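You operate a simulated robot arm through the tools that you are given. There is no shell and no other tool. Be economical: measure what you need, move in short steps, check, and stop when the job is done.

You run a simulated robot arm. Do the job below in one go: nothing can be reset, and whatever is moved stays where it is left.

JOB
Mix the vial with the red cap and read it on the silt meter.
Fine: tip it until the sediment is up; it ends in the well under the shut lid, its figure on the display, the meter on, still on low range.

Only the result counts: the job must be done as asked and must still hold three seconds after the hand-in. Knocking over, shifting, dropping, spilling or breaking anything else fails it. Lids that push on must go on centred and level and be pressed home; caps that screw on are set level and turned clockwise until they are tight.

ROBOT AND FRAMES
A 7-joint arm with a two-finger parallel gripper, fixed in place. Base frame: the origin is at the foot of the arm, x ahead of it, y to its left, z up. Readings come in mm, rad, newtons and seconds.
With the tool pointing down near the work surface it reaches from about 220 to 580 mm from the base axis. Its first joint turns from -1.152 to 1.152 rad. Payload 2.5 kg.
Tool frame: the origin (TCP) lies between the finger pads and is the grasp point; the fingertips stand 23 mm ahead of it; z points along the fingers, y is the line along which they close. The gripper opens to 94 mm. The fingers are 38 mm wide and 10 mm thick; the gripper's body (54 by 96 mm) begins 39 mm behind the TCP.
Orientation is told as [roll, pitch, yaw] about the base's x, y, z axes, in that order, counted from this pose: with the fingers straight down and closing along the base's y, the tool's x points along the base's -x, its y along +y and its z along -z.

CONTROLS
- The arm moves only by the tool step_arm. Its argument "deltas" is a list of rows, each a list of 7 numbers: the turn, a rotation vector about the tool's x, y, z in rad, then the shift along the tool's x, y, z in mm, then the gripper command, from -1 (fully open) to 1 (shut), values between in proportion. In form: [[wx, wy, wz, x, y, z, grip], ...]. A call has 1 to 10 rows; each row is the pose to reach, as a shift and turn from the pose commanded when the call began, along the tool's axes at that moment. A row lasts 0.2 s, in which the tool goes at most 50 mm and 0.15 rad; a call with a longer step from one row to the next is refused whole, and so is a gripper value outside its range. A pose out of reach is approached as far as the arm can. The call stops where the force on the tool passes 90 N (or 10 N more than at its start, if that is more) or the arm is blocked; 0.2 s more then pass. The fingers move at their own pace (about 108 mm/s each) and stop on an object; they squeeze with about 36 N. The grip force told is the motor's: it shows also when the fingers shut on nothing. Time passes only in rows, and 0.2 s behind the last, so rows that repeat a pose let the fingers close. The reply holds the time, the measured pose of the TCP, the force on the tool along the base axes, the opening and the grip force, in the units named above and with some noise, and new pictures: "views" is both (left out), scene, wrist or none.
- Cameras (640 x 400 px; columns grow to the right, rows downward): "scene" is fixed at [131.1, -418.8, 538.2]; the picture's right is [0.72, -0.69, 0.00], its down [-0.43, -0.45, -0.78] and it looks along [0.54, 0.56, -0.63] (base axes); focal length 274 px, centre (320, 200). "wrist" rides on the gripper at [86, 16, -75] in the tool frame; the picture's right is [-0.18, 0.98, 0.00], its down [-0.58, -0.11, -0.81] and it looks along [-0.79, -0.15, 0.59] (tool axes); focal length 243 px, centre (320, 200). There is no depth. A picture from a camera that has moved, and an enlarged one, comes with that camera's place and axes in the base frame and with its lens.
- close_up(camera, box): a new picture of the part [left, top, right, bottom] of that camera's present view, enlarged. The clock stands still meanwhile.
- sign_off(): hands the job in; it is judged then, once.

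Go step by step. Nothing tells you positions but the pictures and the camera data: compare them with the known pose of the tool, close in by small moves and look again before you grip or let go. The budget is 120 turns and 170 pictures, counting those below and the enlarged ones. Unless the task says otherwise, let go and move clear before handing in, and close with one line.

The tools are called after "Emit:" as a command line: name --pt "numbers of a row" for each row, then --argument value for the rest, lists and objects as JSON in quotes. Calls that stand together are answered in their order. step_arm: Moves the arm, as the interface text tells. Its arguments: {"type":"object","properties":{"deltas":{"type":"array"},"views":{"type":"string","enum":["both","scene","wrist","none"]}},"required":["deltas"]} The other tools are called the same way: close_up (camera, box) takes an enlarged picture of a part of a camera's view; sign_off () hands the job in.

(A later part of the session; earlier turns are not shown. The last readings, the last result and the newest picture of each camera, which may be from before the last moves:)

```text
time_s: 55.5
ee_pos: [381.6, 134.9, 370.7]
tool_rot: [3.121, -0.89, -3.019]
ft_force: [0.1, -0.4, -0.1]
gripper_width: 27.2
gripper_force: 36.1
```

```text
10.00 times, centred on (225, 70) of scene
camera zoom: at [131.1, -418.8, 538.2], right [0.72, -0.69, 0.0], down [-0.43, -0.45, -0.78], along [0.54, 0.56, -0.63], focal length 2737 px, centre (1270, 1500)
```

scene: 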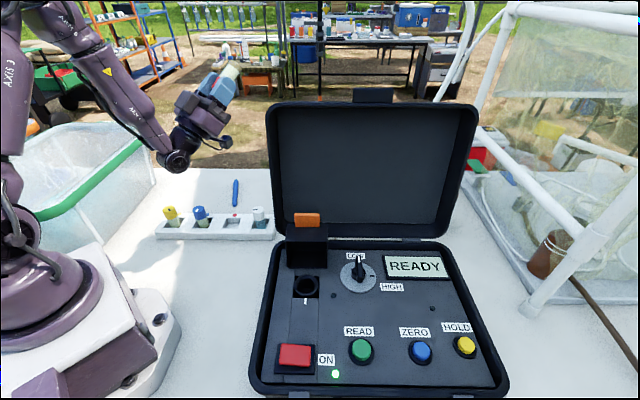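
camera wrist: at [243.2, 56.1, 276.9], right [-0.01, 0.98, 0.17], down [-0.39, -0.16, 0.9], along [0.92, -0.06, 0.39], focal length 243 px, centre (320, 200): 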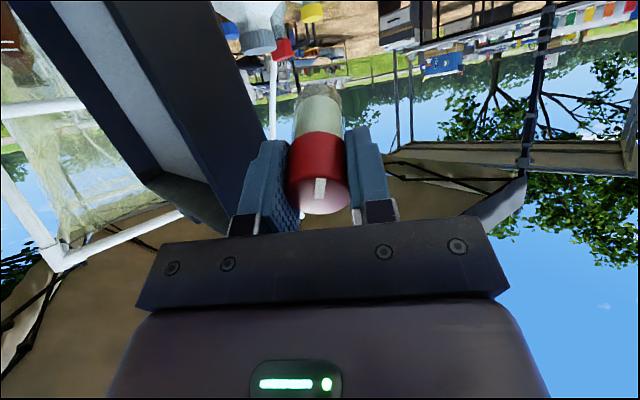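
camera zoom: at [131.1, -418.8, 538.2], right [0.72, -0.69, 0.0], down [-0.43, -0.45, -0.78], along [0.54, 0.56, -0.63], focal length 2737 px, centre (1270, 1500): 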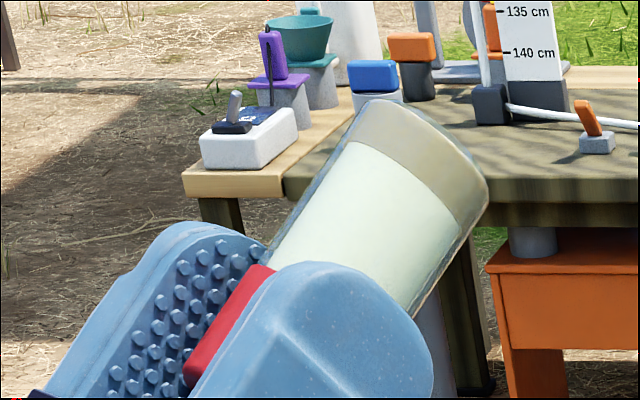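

The band at the bottom is translucent tan and still fading. I'll hold it inverted for 2 s and compare.

Emit:
step_arm --pt "0 0 0 0 0 0 1" --pt "0 0 0 0 0 0 1" --pt "0 0 0 0 0 0 1" --pt "0 0 0 0 0 0 1" --pt "0 0 0 0 0 0 1" --pt "0 0 0 0 0 0 1" --pt "0 0 0 0 0 0 1" --pt "0 0 0 0 0 0 1" --pt "0 0 0 0 0 0 1" --pt "0 0 0 0 0 0 1" --views "none"

Emit:
close_up --camera "wrist" --box '[290, 70, 350, 140]'

Emit:
close_up --camera "scene" --box '[200, 50, 250, 90]'

```text
time_s: 57.7
ee_pos: [380.9, 133.9, 370.6]
tool_rot: [3.119, -0.891, -3.02]
ft_force: [0.2, -0.4, -0.2]
gripper_width: 27.4
gripper_force: 36.0
```

```text
5.71 times, centred on (320, 105) of wrist
camera zoom: at [375.6, 151.6, 255.8], right [-0.22, 0.96, 0.16], down [-0.98, -0.21, -0.06], along [-0.02, -0.16, 0.99], focal length 1386 px, centre (320, 743)
```

zoom: 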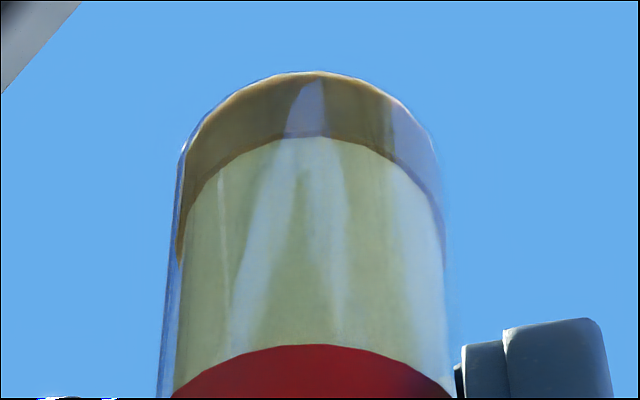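

```text
10.00 times, centred on (225, 70) of scene
camera zoom: at [131.1, -418.8, 538.2], right [0.72, -0.69, 0.0], down [-0.43, -0.45, -0.78], along [0.54, 0.56, -0.63], focal length 2737 px, centre (1270, 1500)
```

zoom: 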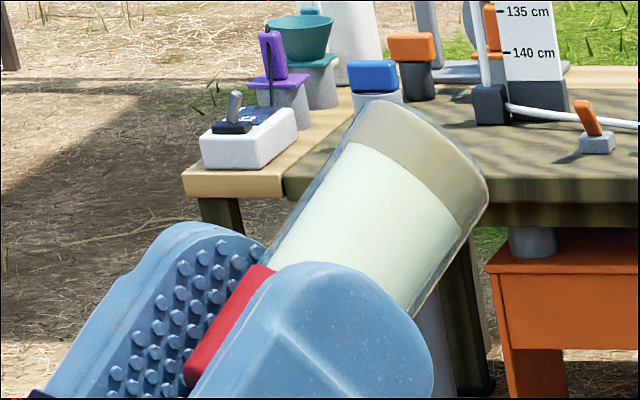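

Dwelling changes nothing. The earlier swings didn't return fully upright, so I'll do complete inversions from upright to inverted and back.

Emit:
step_arm --pt "0 0.15 0 0 0 0 1" --pt "0 0.3 0 0 0 0 1" --pt "0 0.45 0 0 0 0 1" --pt "0 0.6 0 0 0 0 1" --pt "0 0.75 0 0 0 0 1" --pt "0 0.9 0 0 0 0 1" --pt "0 1.05 0 0 0 0 1" --pt "0 1.2 0 0 0 0 1" --pt "0 1.35 0 0 0 0 1" --pt "0 1.5 0 0 0 0 1" --views "none"

Emit:
step_arm --pt "0 0.15 0 0 0 0 1" --pt "0 0.3 0 0 0 0 1" --pt "0 0.45 0 0 0 0 1" --pt "0 0.6 0 0 0 0 1" --pt "0 0.745 0 0 0 0 1" --pt "0 0.6 0 0 0 0 1" --pt "0 0.45 0 0 0 0 1" --pt "0 0.3 0 0 0 0 1" --pt "0 0.15 0 0 0 0 1" --pt "0 0 0 0 0 0 1" --views "none"

Emit:
step_arm --pt "0 -0.15 0 0 0 0 1" --pt "0 -0.3 0 0 0 0 1" --pt "0 -0.45 0 0 0 0 1" --pt "0 -0.6 0 0 0 0 1" --pt "0 -0.75 0 0 0 0 1" --pt "0 -0.9 0 0 0 0 1" --pt "0 -1.05 0 0 0 0 1" --pt "0 -1.2 0 0 0 0 1" --pt "0 -1.35 0 0 0 0 1" --pt "0 -1.5 0 0 0 0 1" --views "none"

Emit:
close_up --camera "wrist" --box '[290, 70, 350, 140]'

Emit:
close_up --camera "scene" --box '[200, 50, 250, 90]'

```text
time_s: 59.9
ee_pos: [382.4, 134.0, 372.5]
tool_rot: [0.011, -0.754, 0.101]
ft_force: [-0.5, 0.5, -0.7]
gripper_width: 27.2
gripper_force: 36.4
```

```text
time_s: 62.1
ee_pos: [381.3, 134.2, 371.4]
tool_rot: [0.019, -0.752, 0.093]
ft_force: [-0.5, -0.7, -0.4]
gripper_width: 27.1
gripper_force: 35.7
out of reach, approached as far as the arm can: row 2
```

```text
time_s: 64.3
ee_pos: [242.3, 118.2, 584.7]
tool_rot: [3.132, -0.955, -3.019]
ft_force: [-0.3, -0.6, -0.7]
gripper_width: 27.1
gripper_force: 36.2
out of reach, approached as far as the arm can: row 4, 5, 6, 7, 8, 9, 10
```

```text
5.71 times, centred on (320, 105) of wrist
camera zoom: at [230.1, 133.9, 469.4], right [-0.22, 0.96, 0.16], down [-0.97, -0.22, 0.01], along [0.04, -0.15, 0.99], focal length 1386 px, centre (320, 743)
```

zoom: 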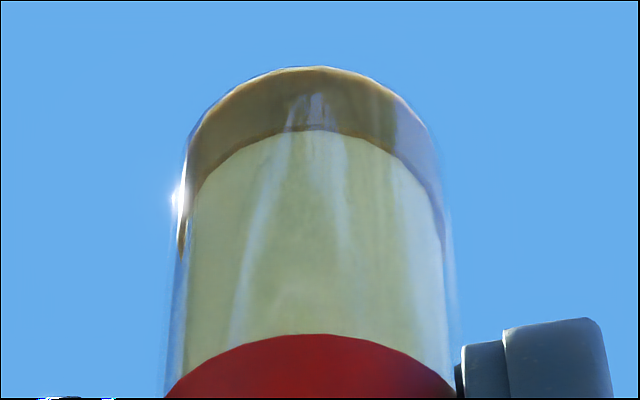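

```text
10.00 times, centred on (225, 70) of scene
camera zoom: at [131.1, -418.8, 538.2], right [0.72, -0.69, 0.0], down [-0.43, -0.45, -0.78], along [0.54, 0.56, -0.63], focal length 2737 px, centre (1270, 1500)
```

zoom: 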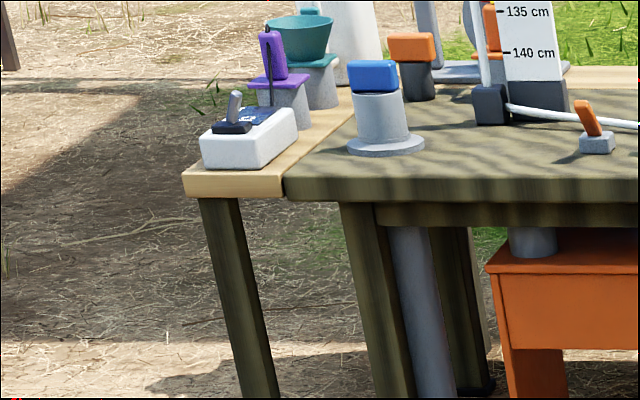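

The arm's solution wandered (TCP now at 242, 118, 585). I'll look before moving again.

Emit:
step_arm --pt "0 0 0 0 0 0 1"

```text
time_s: 64.7
ee_pos: [243.6, 117.5, 581.6]
tool_rot: [3.13, -0.956, -3.016]
ft_force: [0.6, -0.3, -0.5]
gripper_width: 27.0
gripper_force: 36.0
camera wrist: at [230.3, 134.0, 469.1], right [-0.22, 0.96, 0.16], down [-0.97, -0.22, 0.01], along [0.05, -0.15, 0.99], focal length 243 px, centre (320, 200)
```

scene: 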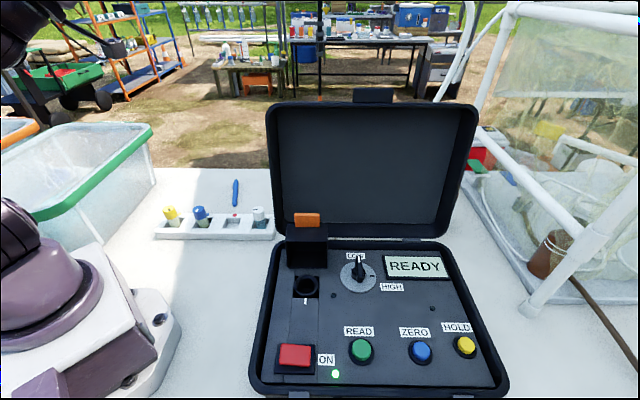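
wrist: 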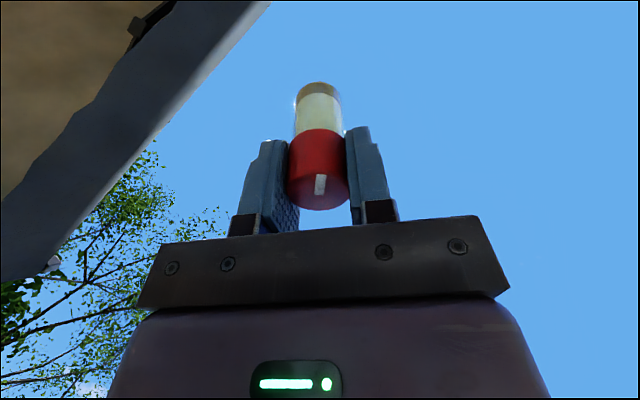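

I'll rotate back down slowly and check that it recovers.

Emit:
step_arm --pt "0 0.15 0 0 0 0 1" --pt "0 0.3 0 0 0 0 1" --pt "0 0.45 0 0 0 0 1" --pt "0 0.6 0 0 0 0 1" --pt "0 0.75 0 0 0 0 1" --pt "0 0.9 0 0 0 0 1"

```text
time_s: 66.1
ee_pos: [247.5, 120.1, 581.2]
tool_rot: [0.024, -1.281, 0.092]
ft_force: [0.2, -0.8, -0.7]
gripper_width: 27.0
gripper_force: 36.1
camera wrist: at [149.4, 126.1, 518.5], right [-0.06, 0.98, 0.18], down [-0.59, -0.18, 0.79], along [0.81, -0.06, 0.59], focal length 243 px, centre (320, 200)
```

scene: 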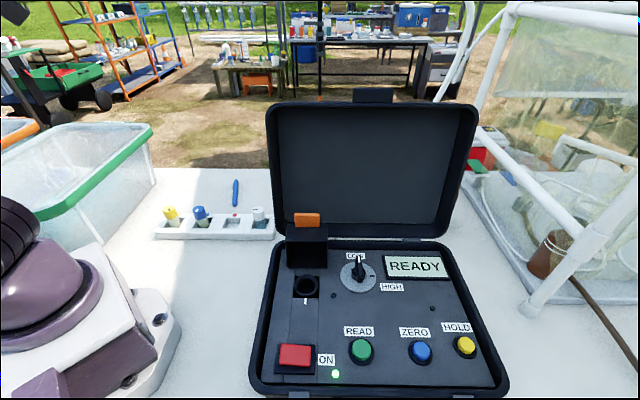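
wrist: 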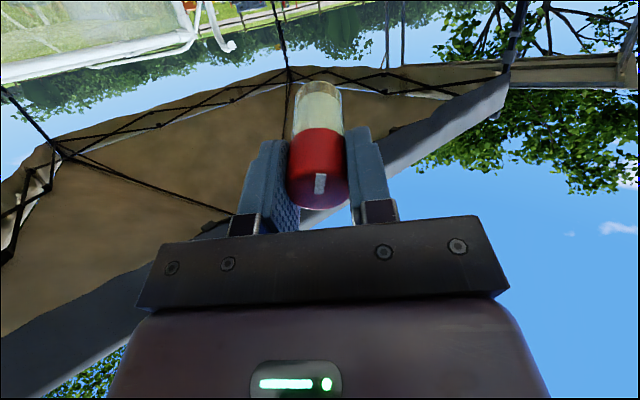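

It tracks well here. I'll continue to fully upright at this height and check the sediment band.

Emit:
step_arm --pt "0 0.15 0 -10 0 10 1" --pt "0 0.3 0 -20 0 20 1" --pt "0 0.45 0 -30 0 30 1" --pt "0 0.6 0 -30 0 40 1" --pt "0 0.75 0 -30 0 50 1" --pt "0 0.9 0 -30 0 60 1" --pt "0 1.05 0 -30 0 60 1" --pt "0 1.2 0 -30 0 60 1" --pt "0 1.28 0 -30 0 60 1"

Emit:
close_up --camera "wrist" --box '[260, 50, 380, 210]'

```text
time_s: 68.1
ee_pos: [313.0, 128.0, 588.3]
tool_rot: [0.003, -0.018, 0.115]
ft_force: [0.5, 0.2, -1.0]
gripper_width: 27.4
gripper_force: 35.8
out of reach, approached as far as the arm can: row 9
camera wrist: at [224.8, 135.1, 660.6], right [0.07, 1.0, 0.0], down [0.58, -0.04, 0.82], along [0.81, -0.05, -0.58], focal length 243 px, centre (320, 200)
```

scene: 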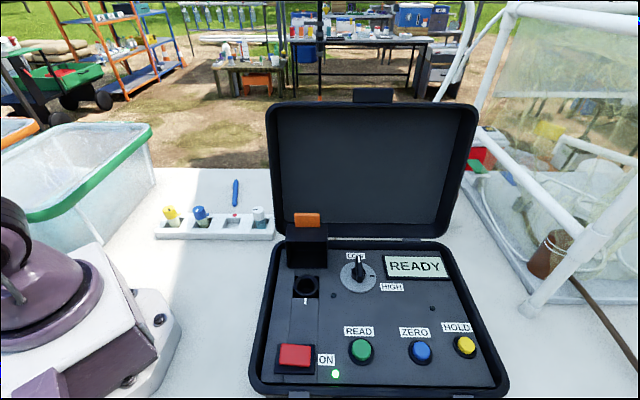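
wrist: 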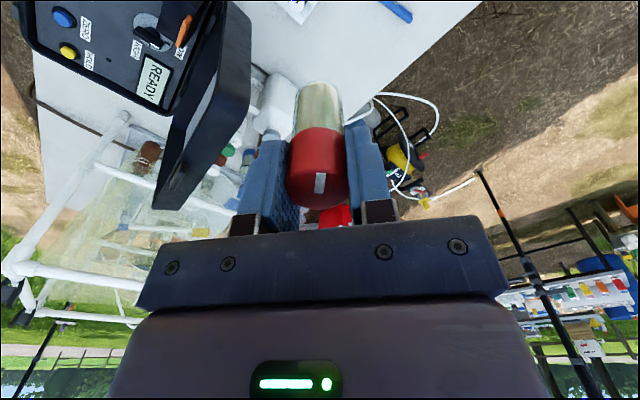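

```text
2.50 times, centred on (320, 130) of wrist
camera zoom: at [224.8, 135.1, 660.6], right [0.07, 1.0, 0.0], down [0.58, -0.04, 0.82], along [0.81, -0.05, -0.58], focal length 606 px, centre (320, 375)
```

zoom: 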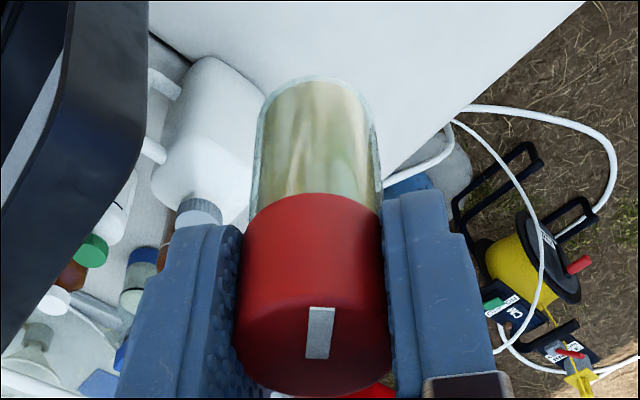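

The band is gone and the liquid is evenly cloudy down to the bottom: it is mixed. I'll carry it promptly toward the well.

Emit:
step_arm --pt "0 0.018 -0.04 1 -21 28 1" --pt "0 0.018 -0.09 2 -42 57 1" --pt "0 0.018 -0.14 3 -64 85 1" --pt "0 0.018 -0.19 4 -86 114 1" --pt "0 0.018 -0.24 5 -107 142 1" --pt "0 0.018 -0.29 5 -129 171 1" --pt "0 0.018 -0.34 5 -150 200 1" --views "none"

```text
time_s: 69.7
ee_pos: [326.8, -20.2, 389.4]
tool_rot: [0.006, 0.014, 0.456]
ft_force: [-0.3, 0.0, 0.3]
gripper_width: 27.0
gripper_force: 36.0
```

Emit:
step_arm --pt "0 -0.013 -0.05 10 -20 27 1" --pt "0 -0.013 -0.1 20 -40 54 1" --pt "0 -0.013 -0.15 30 -60 81 1" --pt "0 -0.013 -0.2 40 -80 108 1" --pt "0 -0.013 -0.25 50 -100 135 1" --pt "0 -0.013 -0.3 60 -120 162 1" --pt "0 -0.013 -0.33 71 -141 189 1"

Emit:
close_up --camera "scene" --box '[250, 180, 370, 320]'

Emit:
close_up --camera "wrist" --box '[220, 0, 420, 220]'

```text
time_s: 71.3
ee_pos: [319.6, -177.1, 198.9]
tool_rot: [0.007, -0.003, 0.788]
ft_force: [0.0, 0.0, -0.4]
gripper_width: 27.1
gripper_force: 35.9
camera wrist: at [247.5, -227.0, 272.1], right [-0.57, 0.82, 0.01], down [0.49, 0.33, 0.81], along [0.66, 0.46, -0.59], focal length 243 px, centre (320, 200)
```

scene: 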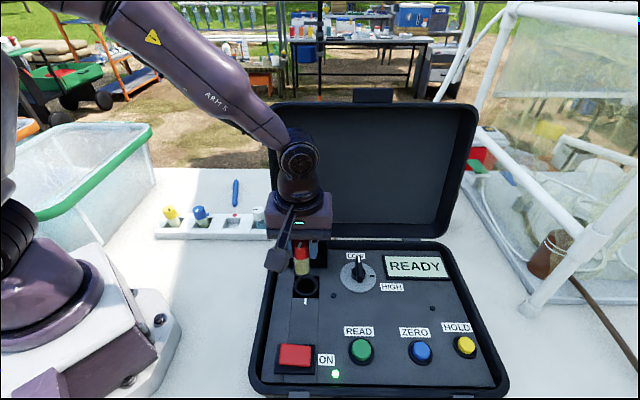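
wrist: 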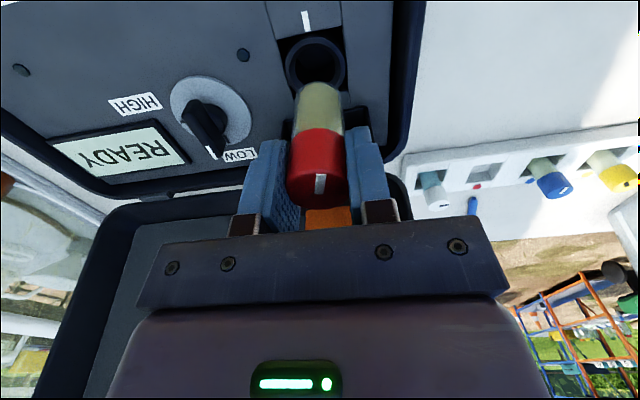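

```text
2.86 times, centred on (310, 250) of scene
camera zoom: at [131.1, -418.8, 538.2], right [0.72, -0.69, 0.0], down [-0.43, -0.45, -0.78], along [0.54, 0.56, -0.63], focal length 782 px, centre (349, 57)
```

zoom: 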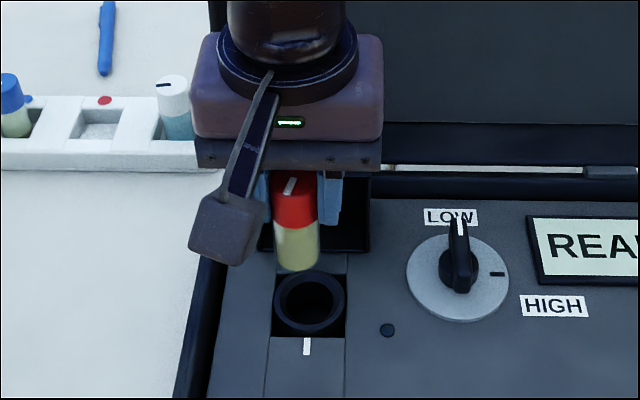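

```text
1.82 times, centred on (320, 110) of wrist
camera zoom: at [247.5, -227.0, 272.1], right [-0.57, 0.82, 0.01], down [0.49, 0.33, 0.81], along [0.66, 0.46, -0.59], focal length 441 px, centre (320, 364)
```

zoom: 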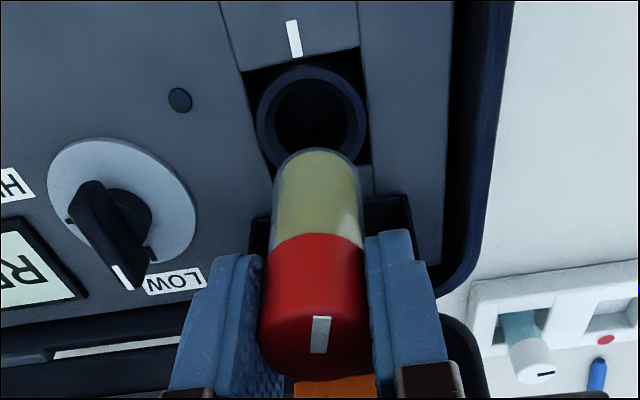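

I'm above the well, with the cap stripe pointing toward the index mark as planned. I'll correct about 3.5 mm sideways and 7 mm rearward, descend partway and look again.

Emit:
step_arm --pt "0 0 0 -4 -2 20 1" --pt "0 0 0 -7 -3.5 40 1" --pt "0 0 0 -7 -3.5 55 1" --views "none"

Emit:
close_up --camera "scene" --box '[270, 230, 350, 320]'

Emit:
close_up --camera "wrist" --box '[220, 0, 420, 220]'

```text
time_s: 72.1
ee_pos: [328.7, -175.8, 143.4]
tool_rot: [0.009, -0.004, 0.786]
ft_force: [0.0, 0.3, -0.5]
gripper_width: 27.4
gripper_force: 36.1
```

```text
4.44 times, centred on (310, 275) of scene
camera zoom: at [131.1, -418.8, 538.2], right [0.72, -0.69, 0.0], down [-0.43, -0.45, -0.78], along [0.54, 0.56, -0.63], focal length 1216 px, centre (364, -133)
```

zoom: 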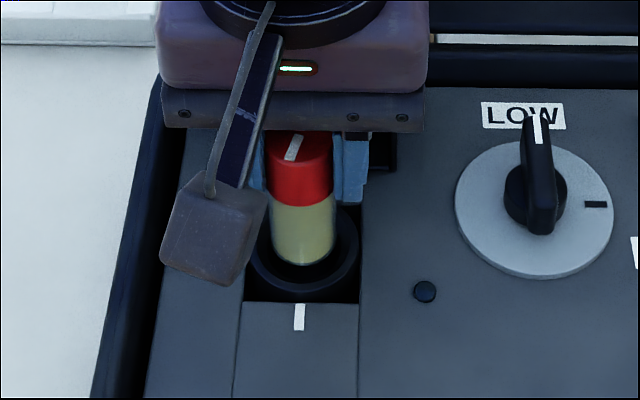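

```text
1.82 times, centred on (320, 110) of wrist
camera zoom: at [256.4, -225.0, 217.1], right [-0.56, 0.83, 0.01], down [0.49, 0.33, 0.81], along [0.66, 0.46, -0.59], focal length 441 px, centre (320, 364)
```

zoom: 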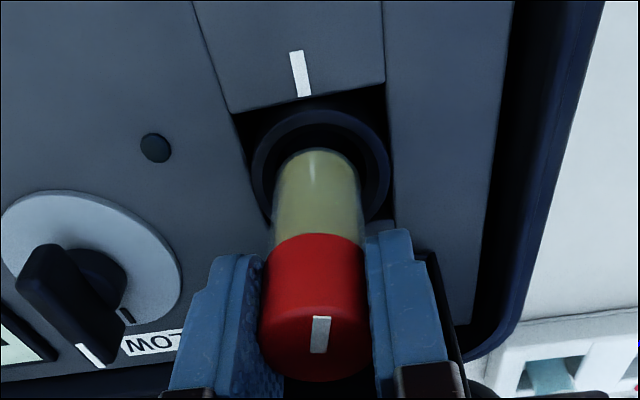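

The vial is centred over the ring, but the stripe is about 13° off the index mark. I'll turn the hand 0.22 rad and descend close to the rim.

Emit:
step_arm --pt "0 0 -0.11 -1 0 0 1" --pt "0 0 -0.22 -1 0 0 1" --pt "0 0 -0.22 -1 0 10 1" --views "none"

Emit:
close_up --camera "scene" --box '[270, 230, 350, 320]'

Emit:
close_up --camera "wrist" --box '[220, 0, 420, 220]'

```text
time_s: 72.9
ee_pos: [329.2, -173.1, 133.9]
tool_rot: [0.007, -0.003, 1.007]
ft_force: [0.9, 1.2, 0.6]
gripper_width: 27.2
gripper_force: 35.5
```

```text
4.44 times, centred on (310, 275) of scene
camera zoom: at [131.1, -418.8, 538.2], right [0.72, -0.69, 0.0], down [-0.43, -0.45, -0.78], along [0.54, 0.56, -0.63], focal length 1216 px, centre (364, -133)
```

zoom: 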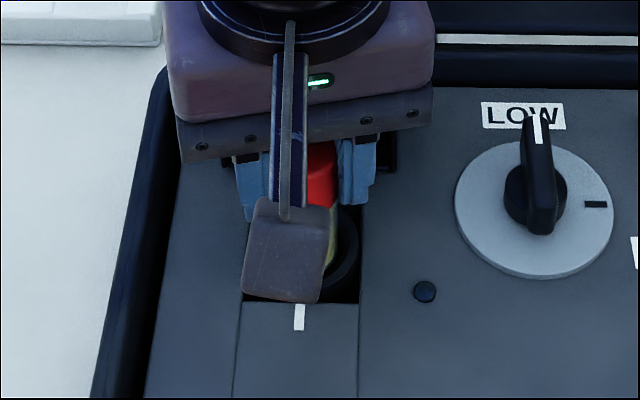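

```text
1.82 times, centred on (320, 110) of wrist
camera zoom: at [269.7, -238.4, 206.7], right [-0.73, 0.68, 0.01], down [0.41, 0.43, 0.81], along [0.55, 0.6, -0.59], focal length 441 px, centre (320, 364)
```

zoom: 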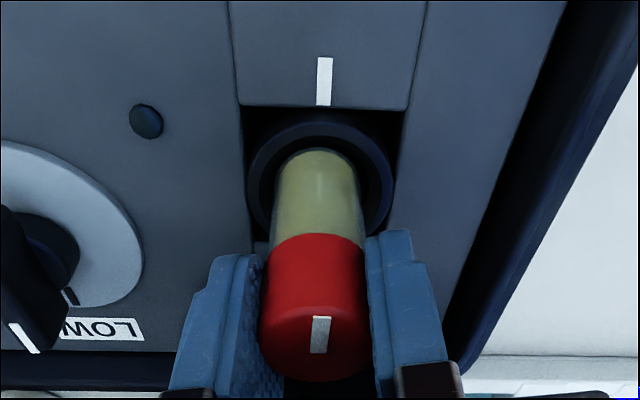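

The stripe now lines up with the index mark and the vial is centred. I'll lower it gently into the well.

Emit:
step_arm --pt "0 0 0 0 0 6 1" --pt "0 0 0 0 0 12 1" --pt "0 0 0 0 0 18 1" --views "none"

Emit:
close_up --camera "wrist" --box '[220, 0, 420, 220]'

```text
time_s: 73.7
ee_pos: [329.3, -172.6, 115.8]
tool_rot: [0.008, -0.004, 1.006]
ft_force: [1.4, 1.6, -0.4]
gripper_width: 27.1
gripper_force: 35.6
```

```text
1.82 times, centred on (320, 110) of wrist
camera zoom: at [269.6, -237.6, 188.5], right [-0.73, 0.68, 0.01], down [0.41, 0.43, 0.81], along [0.55, 0.6, -0.59], focal length 441 px, centre (320, 364)
```

zoom: 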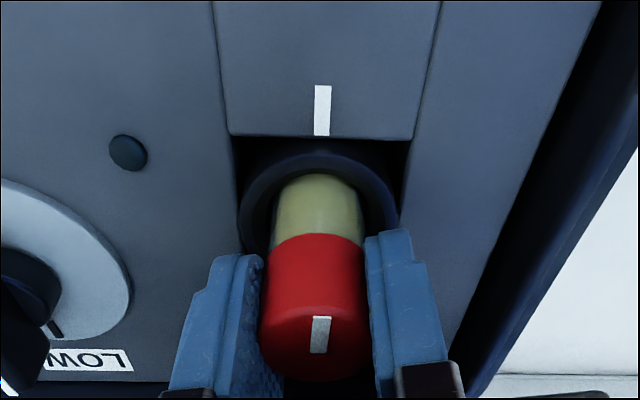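

It has entered the well. I'll continue down in small steps, watching the force.

Emit:
step_arm --pt "0 0 0 0 0 5 1" --pt "0 0 0 0 0 10 1" --pt "0 0 0 0 0 14 1" --views "none"

```text
time_s: 74.5
ee_pos: [330.0, -173.0, 106.8]
tool_rot: [0.003, -0.005, 1.01]
ft_force: [-13.1, 3.0, 27.6]
gripper_width: 27.2
gripper_force: 35.8
stopped in row 3: the force on the tool passed its limit (the readings are from after the stop); the commanded pose is now the measured one
```

Emit:
close_up --camera "wrist" --box '[220, 0, 420, 220]'

Emit:
close_up --camera "scene" --box '[270, 230, 350, 320]'

```text
1.82 times, centred on (320, 110) of wrist
camera zoom: at [270.9, -238.2, 180.3], right [-0.73, 0.68, 0.0], down [0.4, 0.43, 0.81], along [0.55, 0.6, -0.59], focal length 441 px, centre (320, 364)
```

zoom: 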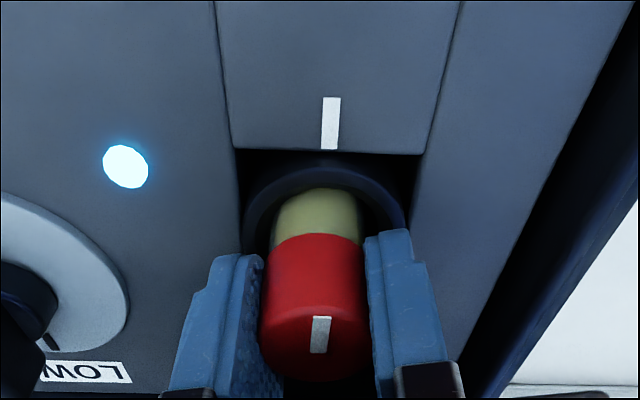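

```text
4.44 times, centred on (310, 275) of scene
camera zoom: at [131.0, -418.8, 538.3], right [0.72, -0.69, 0.0], down [-0.43, -0.45, -0.78], along [0.54, 0.56, -0.63], focal length 1216 px, centre (364, -133)
```

zoom: 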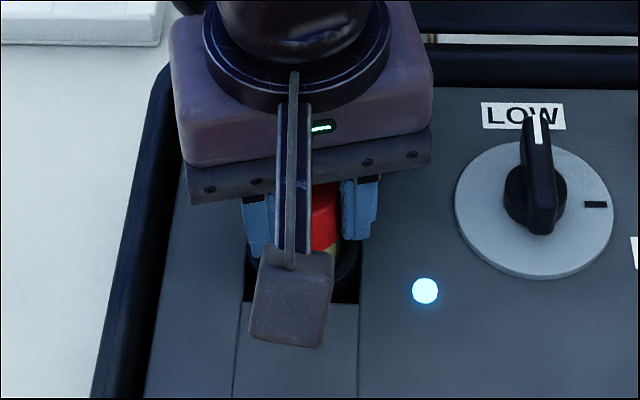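

The indicator lamp next to the well lit up. I'll ease the grip open slightly and see whether the vial settles.

Emit:
step_arm --pt "0 0 0 0 0 -1 0.2" --pt "0 0 0 0 0 -1 0.2" --pt "0 0 0 0 0 -1 0.2" --views "none"

Emit:
close_up --camera "wrist" --box '[220, 0, 420, 220]'

```text
time_s: 75.3
ee_pos: [331.7, -174.0, 107.7]
tool_rot: [0.0, -0.005, 1.011]
ft_force: [-0.7, -2.2, 15.8]
gripper_width: 37.3
gripper_force: 0.0
```

```text
1.82 times, centred on (320, 110) of wrist
camera zoom: at [271.3, -238.1, 180.4], right [-0.73, 0.68, 0.0], down [0.4, 0.43, 0.81], along [0.55, 0.6, -0.59], focal length 441 px, centre (320, 364)
```

zoom: 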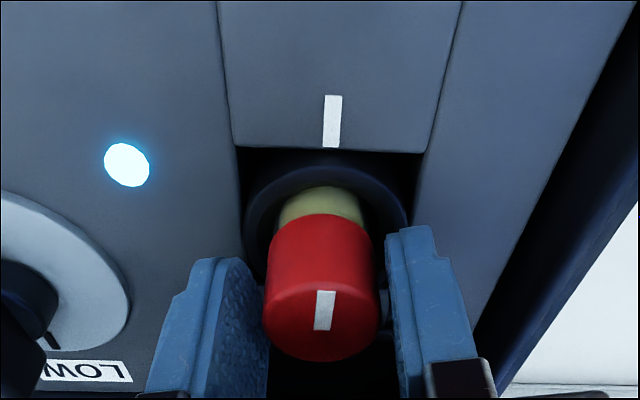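

There is residual upward force, likely the hand's corner touching the open lid. I'll shift slightly to the front, open wider and rise.

Emit:
step_arm --pt "0 0 0 6 0 -2 0" --pt "0 0 0 8 0 -10 -0.2" --pt "0 0 0 10 0 -45 -0.2" --pt "0 0 0 30 0 -80 -0.2"

Emit:
close_up --camera "scene" --box '[270, 220, 350, 320]'

Emit:
close_up --camera "wrist" --box '[220, 0, 420, 160]'

```text
time_s: 76.3
ee_pos: [313.2, -199.0, 188.2]
tool_rot: [0.006, -0.005, 1.012]
ft_force: [-0.2, 0.3, -0.5]
gripper_width: 56.5
gripper_force: 0.0
camera wrist: at [254.5, -264.2, 261.4], right [-0.74, 0.68, 0.01], down [0.4, 0.43, 0.81], along [0.55, 0.6, -0.59], focal length 243 px, centre (320, 200)
```

scene: 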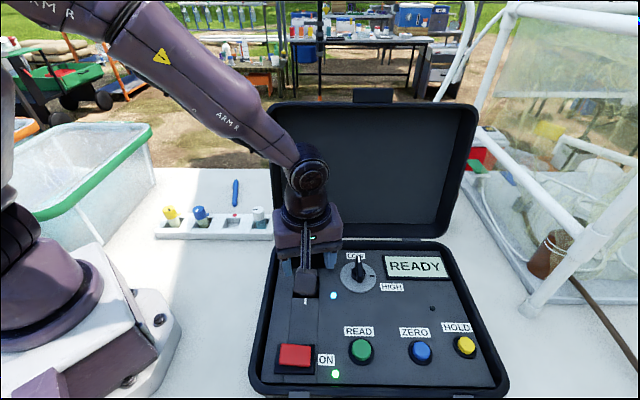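
wrist: 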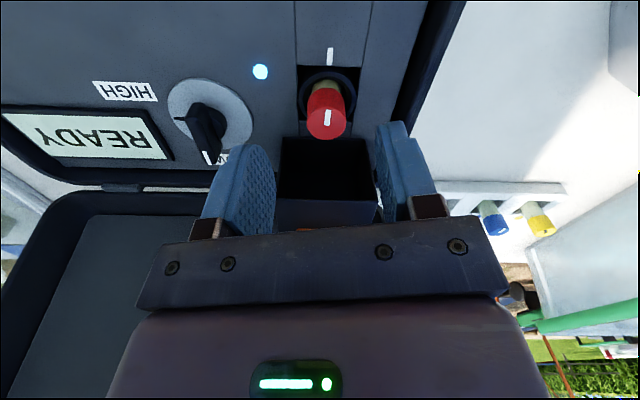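

```text
4.00 times, centred on (310, 270) of scene
camera zoom: at [131.1, -418.8, 538.2], right [0.72, -0.69, 0.0], down [-0.43, -0.45, -0.78], along [0.54, 0.56, -0.63], focal length 1095 px, centre (360, -80)
```

zoom: 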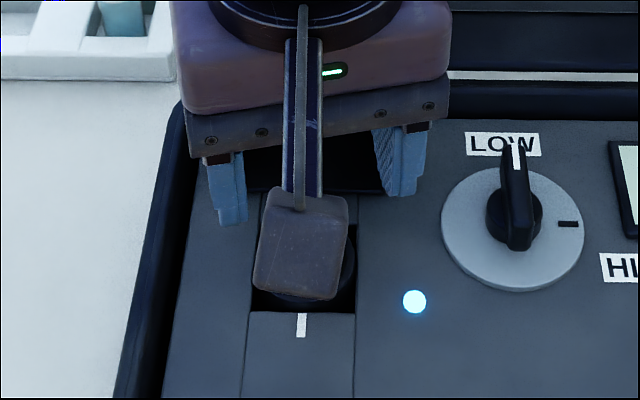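

```text
2.50 times, centred on (320, 80) of wrist
camera zoom: at [254.5, -264.2, 261.4], right [-0.74, 0.68, 0.01], down [0.4, 0.43, 0.81], along [0.55, 0.6, -0.59], focal length 606 px, centre (320, 500)
```

zoom: 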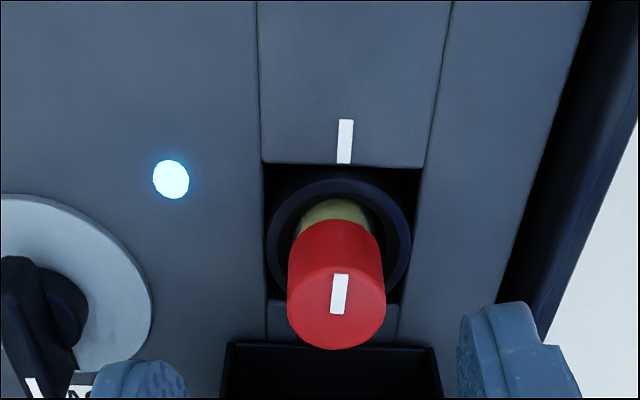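

The lamp stays on with the stripe on the mark. I'll move the hand aside to judge from the scene camera how high the cap stands.

Emit:
step_arm --pt "0 0 0 0 0 -40 -0.2" --pt "0 0 0.1 0 40 -60 0.5" --pt "0 0 0.22 0 80 -70 1" --views "none"

Emit:
close_up --camera "scene" --box '[265, 205, 345, 310]'

Emit:
close_up --camera "wrist" --box '[120, 0, 440, 200]'

```text
time_s: 77.1
ee_pos: [244.9, -155.4, 256.5]
tool_rot: [0.002, -0.003, 0.789]
ft_force: [-0.2, -0.2, 0.7]
gripper_width: 0.1
gripper_force: 35.8
```

```text
3.81 times, centred on (305, 258) of scene
camera zoom: at [131.1, -418.9, 538.2], right [0.72, -0.69, 0.0], down [-0.43, -0.45, -0.78], along [0.54, 0.56, -0.63], focal length 1043 px, centre (377, -19)
```

zoom: 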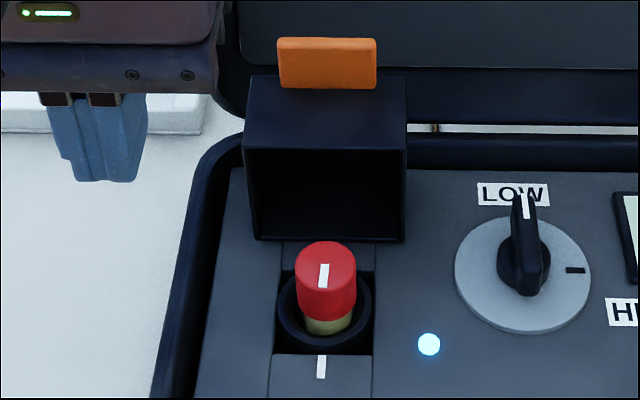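

```text
2.00 times, centred on (280, 100) of wrist
camera zoom: at [171.8, -206.0, 330.5], right [-0.57, 0.82, 0.0], down [0.49, 0.33, 0.81], along [0.66, 0.46, -0.59], focal length 485 px, centre (400, 400)
```

zoom: 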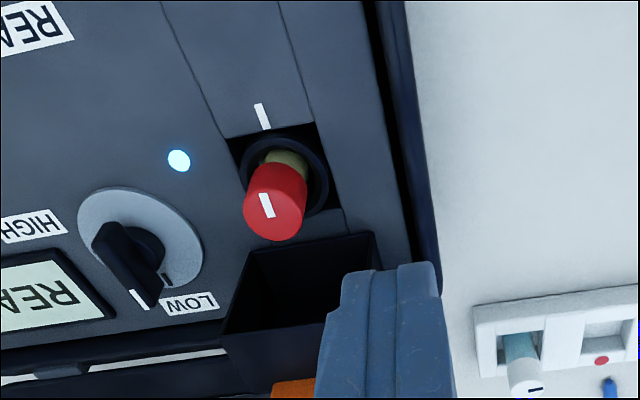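

Cap top is at about z 99, close to the lid's inner height, so I'll press it gently from above with closed fingertips to be sure it's seated.

Emit:
step_arm --pt "0 0 0 -15 -25 30 1" --pt "0 0 0 -30 -50 60 1" --pt "0 0 0 -45.6 -74.4 85 1" --pt "0 0 0 -45.6 -74.4 120 1" --pt "0 0 0 -45.6 -74.4 128 1" --views "wrist"

Emit:
close_up --camera "scene" --box '[265, 205, 345, 310]'

```text
time_s: 78.3
ee_pos: [333.1, -177.3, 132.4]
tool_rot: [-0.004, -0.005, 0.792]
ft_force: [-11.4, 4.8, 57.1]
gripper_width: 0.1
gripper_force: 36.3
camera wrist: at [260.7, -226.8, 205.5], right [-0.57, 0.82, 0.0], down [0.48, 0.34, 0.81], along [0.67, 0.46, -0.59], focal length 243 px, centre (320, 200)
```

wrist: 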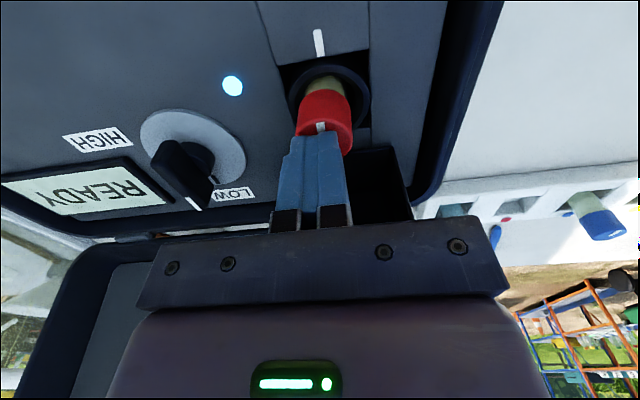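

```text
3.81 times, centred on (305, 258) of scene
camera zoom: at [130.9, -418.7, 538.4], right [0.72, -0.69, 0.0], down [-0.43, -0.45, -0.78], along [0.54, 0.56, -0.63], focal length 1043 px, centre (377, -19)
```

zoom: 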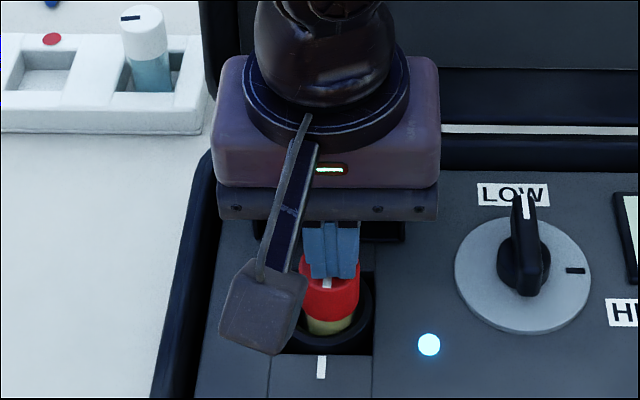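

The vial is seated (57 N down, lamp still on). Next I'll rise and go above the raised tab, to pinch it by its sides and bring the lid down under control.

Emit:
step_arm --pt "0 0 0 0 0 -40 1" --pt "0 0 0 0 0 -85 0" --pt "0 0 0 0 0 -125 -0.8" --pt "0 0 0 -40 2 -130 -0.8" --pt "0 0 0 -81 4.7 -130 -0.8" --pt "0 0 0 -81 4.7 -130 -0.8"

Emit:
close_up --camera "wrist" --box '[160, 0, 480, 240]'

```text
time_s: 79.7
ee_pos: [385.4, -113.9, 256.9]
tool_rot: [0.006, -0.005, 0.793]
ft_force: [0.3, -0.8, -0.1]
gripper_width: 84.5
gripper_force: 0.1
camera wrist: at [313.1, -164.7, 330.7], right [-0.57, 0.82, 0.01], down [0.49, 0.33, 0.81], along [0.66, 0.46, -0.59], focal length 243 px, centre (320, 200)
```

scene: 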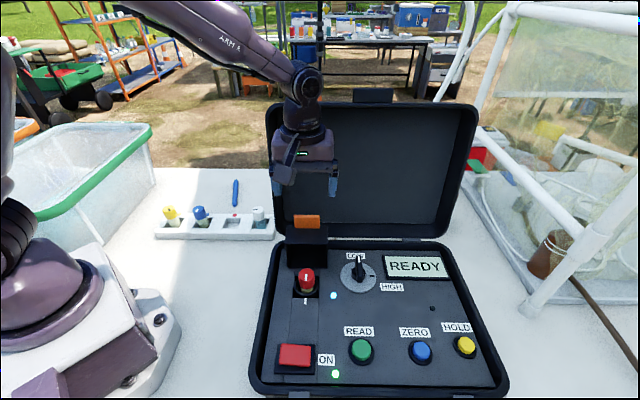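
wrist: 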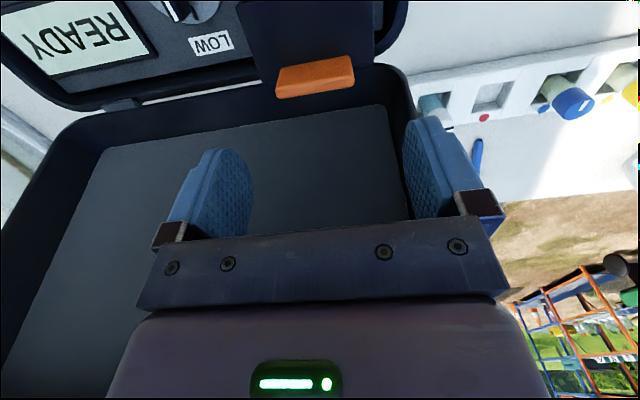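

```text
1.67 times, centred on (320, 120) of wrist
camera zoom: at [313.1, -164.7, 330.7], right [-0.57, 0.82, 0.01], down [0.49, 0.33, 0.81], along [0.66, 0.46, -0.59], focal length 404 px, centre (320, 333)
```

zoom: 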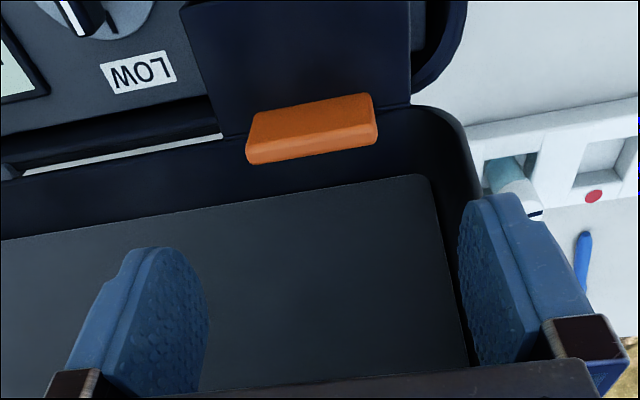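

The tab is just below and slightly in front. I'll lower to it with a small correction and check.

Emit:
step_arm --pt "0 0 0 3 -1 25 -0.8" --pt "0 0 0 3 -1 50 -0.8" --pt "0 0 0 3 -1 57 -0.8"

Emit:
close_up --camera "wrist" --box '[160, 40, 480, 240]'

Emit:
close_up --camera "scene" --box '[250, 170, 370, 290]'

```text
time_s: 80.5
ee_pos: [382.5, -118.5, 201.7]
tool_rot: [0.005, -0.004, 0.791]
ft_force: [-0.1, 0.7, 0.4]
gripper_width: 84.4
gripper_force: 0.0
camera wrist: at [311.0, -168.7, 275.0], right [-0.57, 0.82, 0.01], down [0.49, 0.33, 0.81], along [0.66, 0.46, -0.59], focal length 243 px, centre (320, 200)
```

scene: 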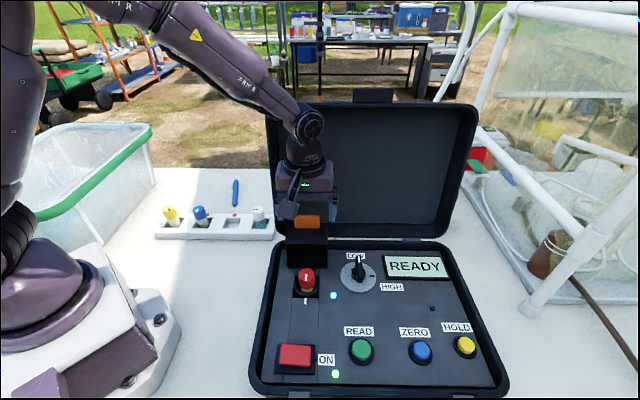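
wrist: 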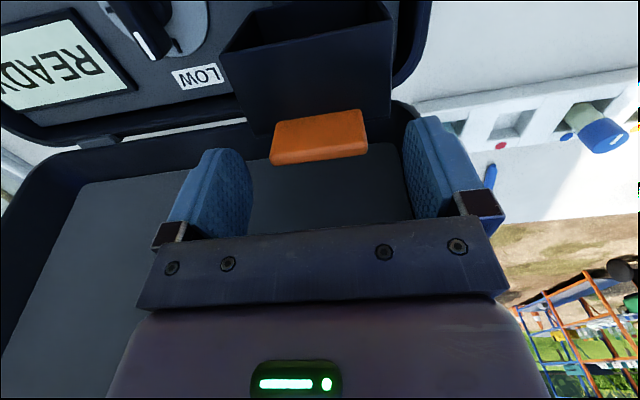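

```text
2.00 times, centred on (320, 140) of wrist
camera zoom: at [311.0, -168.7, 275.0], right [-0.57, 0.82, 0.01], down [0.49, 0.33, 0.81], along [0.66, 0.46, -0.59], focal length 485 px, centre (320, 320)
```

zoom: 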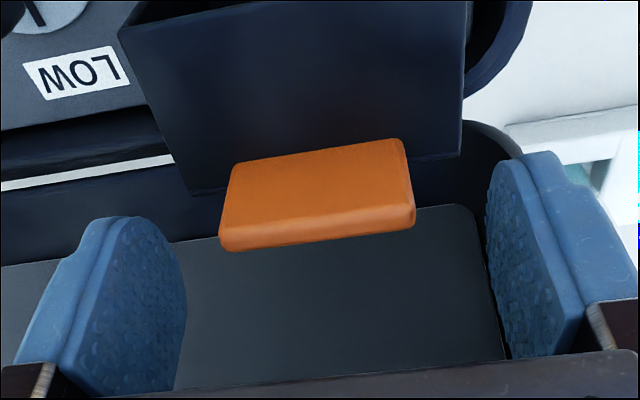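

```text
3.33 times, centred on (310, 230) of scene
camera zoom: at [131.1, -418.8, 538.2], right [0.72, -0.69, 0.0], down [-0.43, -0.45, -0.78], along [0.54, 0.56, -0.63], focal length 912 px, centre (353, 100)
```

zoom: 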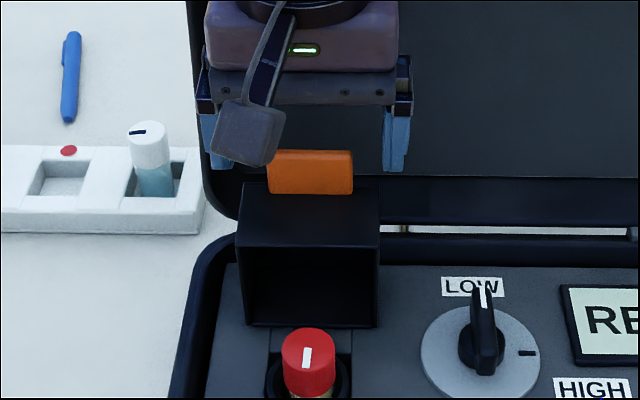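

The fingertips overlap about half of the tab, centred. I'll pinch it.

Emit:
step_arm --pt "0 0 0 0 0 1 0.2" --pt "0 0 0 0 0 1 1" --pt "0 0 0 0 0 1 1" --views "wrist"

```text
time_s: 81.3
ee_pos: [384.7, -119.8, 200.8]
tool_rot: [0.004, -0.005, 0.79]
ft_force: [-2.8, -2.1, 4.4]
gripper_width: 48.9
gripper_force: 45.2
camera wrist: at [311.5, -168.5, 274.4], right [-0.57, 0.82, 0.0], down [0.49, 0.33, 0.81], along [0.66, 0.46, -0.59], focal length 243 px, centre (320, 200)
```

wrist: 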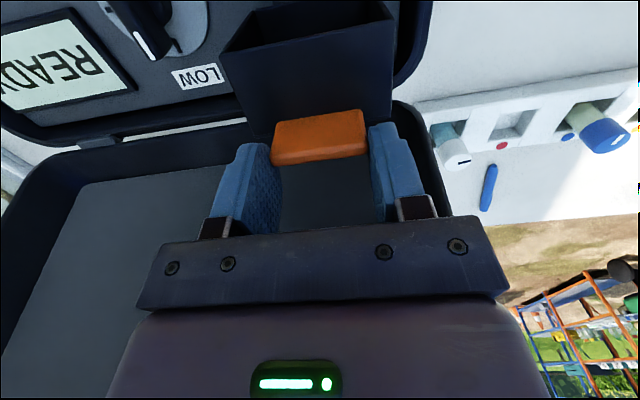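

Pinched. I'll bring the lid forward along its hinge arc with the hand staying vertical, first half.

Emit:
step_arm --pt "0 0 0 17.2 0 -2.5 1" --pt "0 0 0 34.5 0 -2.3 1" --pt "0 0 0 51.6 0 0.4 1" --pt "0 0 0 68.2 0 5.6 1"

Emit:
close_up --camera "scene" --box '[250, 190, 370, 310]'

```text
time_s: 82.3
ee_pos: [335.1, -166.9, 194.6]
tool_rot: [0.007, -0.002, 0.79]
ft_force: [-11.1, 15.9, 23.9]
gripper_width: 49.6
gripper_force: 44.5
camera wrist: at [263.2, -217.6, 268.4], right [-0.57, 0.82, 0.01], down [0.49, 0.33, 0.81], along [0.66, 0.46, -0.59], focal length 243 px, centre (320, 200)
```

scene: 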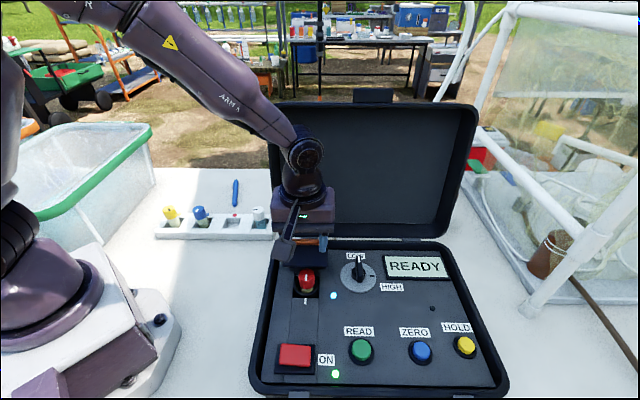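
wrist: 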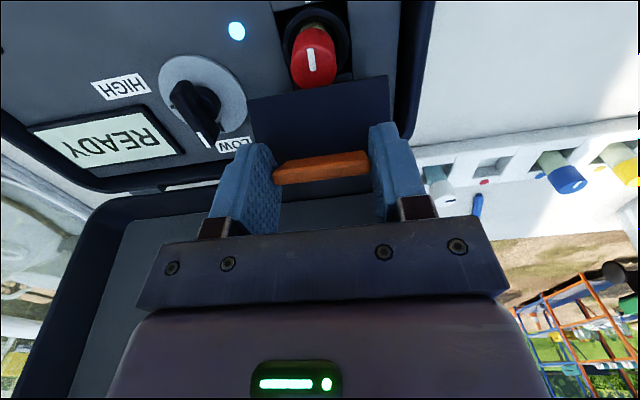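

```text
3.33 times, centred on (310, 250) of scene
camera zoom: at [131.0, -418.8, 538.3], right [0.72, -0.69, 0.0], down [-0.43, -0.45, -0.78], along [0.54, 0.56, -0.63], focal length 912 px, centre (353, 33)
```

zoom: 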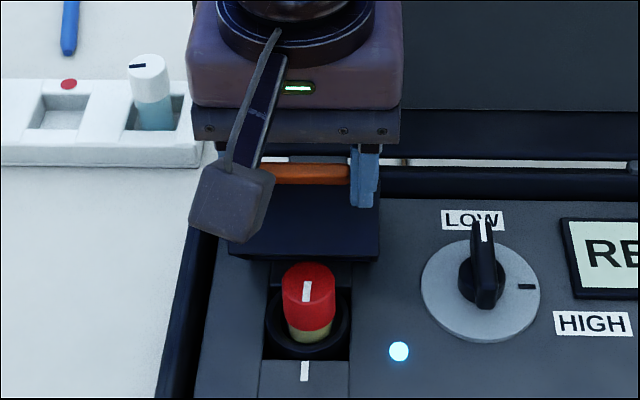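

It follows well. I'll continue down.

Emit:
step_arm --pt "0 0 0 15.5 0 6 1" --pt "0 0 0 29.8 0 16 1" --pt "0 0 0 42.4 0 28 1" --pt "0 0 0 53.1 0 42 1"

Emit:
close_up --camera "scene" --box '[250, 190, 370, 310]'

```text
time_s: 83.3
ee_pos: [296.5, -206.2, 151.6]
tool_rot: [0.01, 0.0, 0.788]
ft_force: [-22.8, 9.5, 21.7]
gripper_width: 49.7
gripper_force: 44.9
camera wrist: at [224.5, -256.2, 225.0], right [-0.57, 0.82, 0.01], down [0.49, 0.33, 0.81], along [0.66, 0.46, -0.59], focal length 243 px, centre (320, 200)
```

scene: 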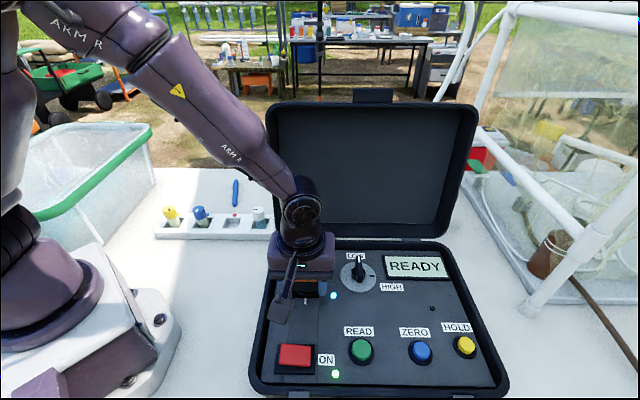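
wrist: 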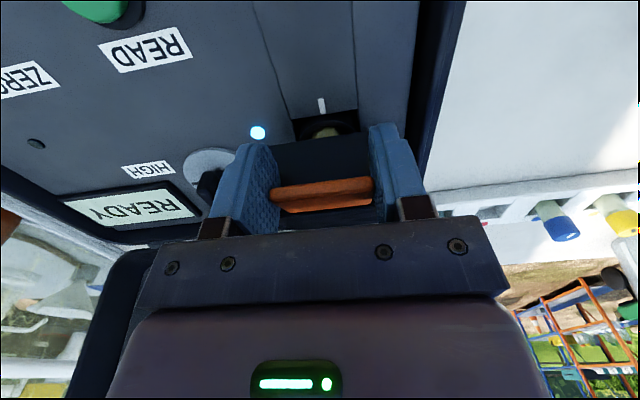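

```text
3.33 times, centred on (310, 250) of scene
camera zoom: at [131.0, -418.8, 538.3], right [0.72, -0.69, 0.0], down [-0.43, -0.45, -0.78], along [0.54, 0.56, -0.63], focal length 912 px, centre (353, 33)
```

zoom: 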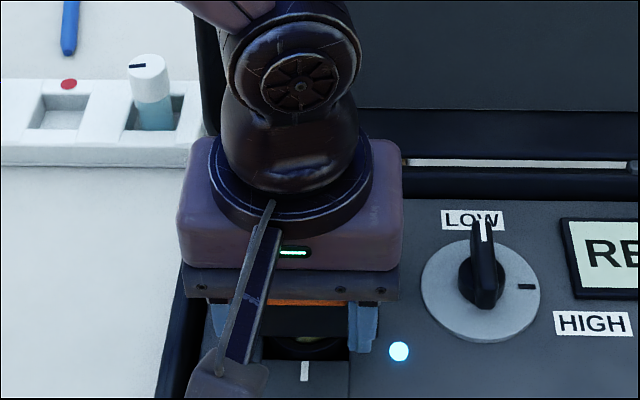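

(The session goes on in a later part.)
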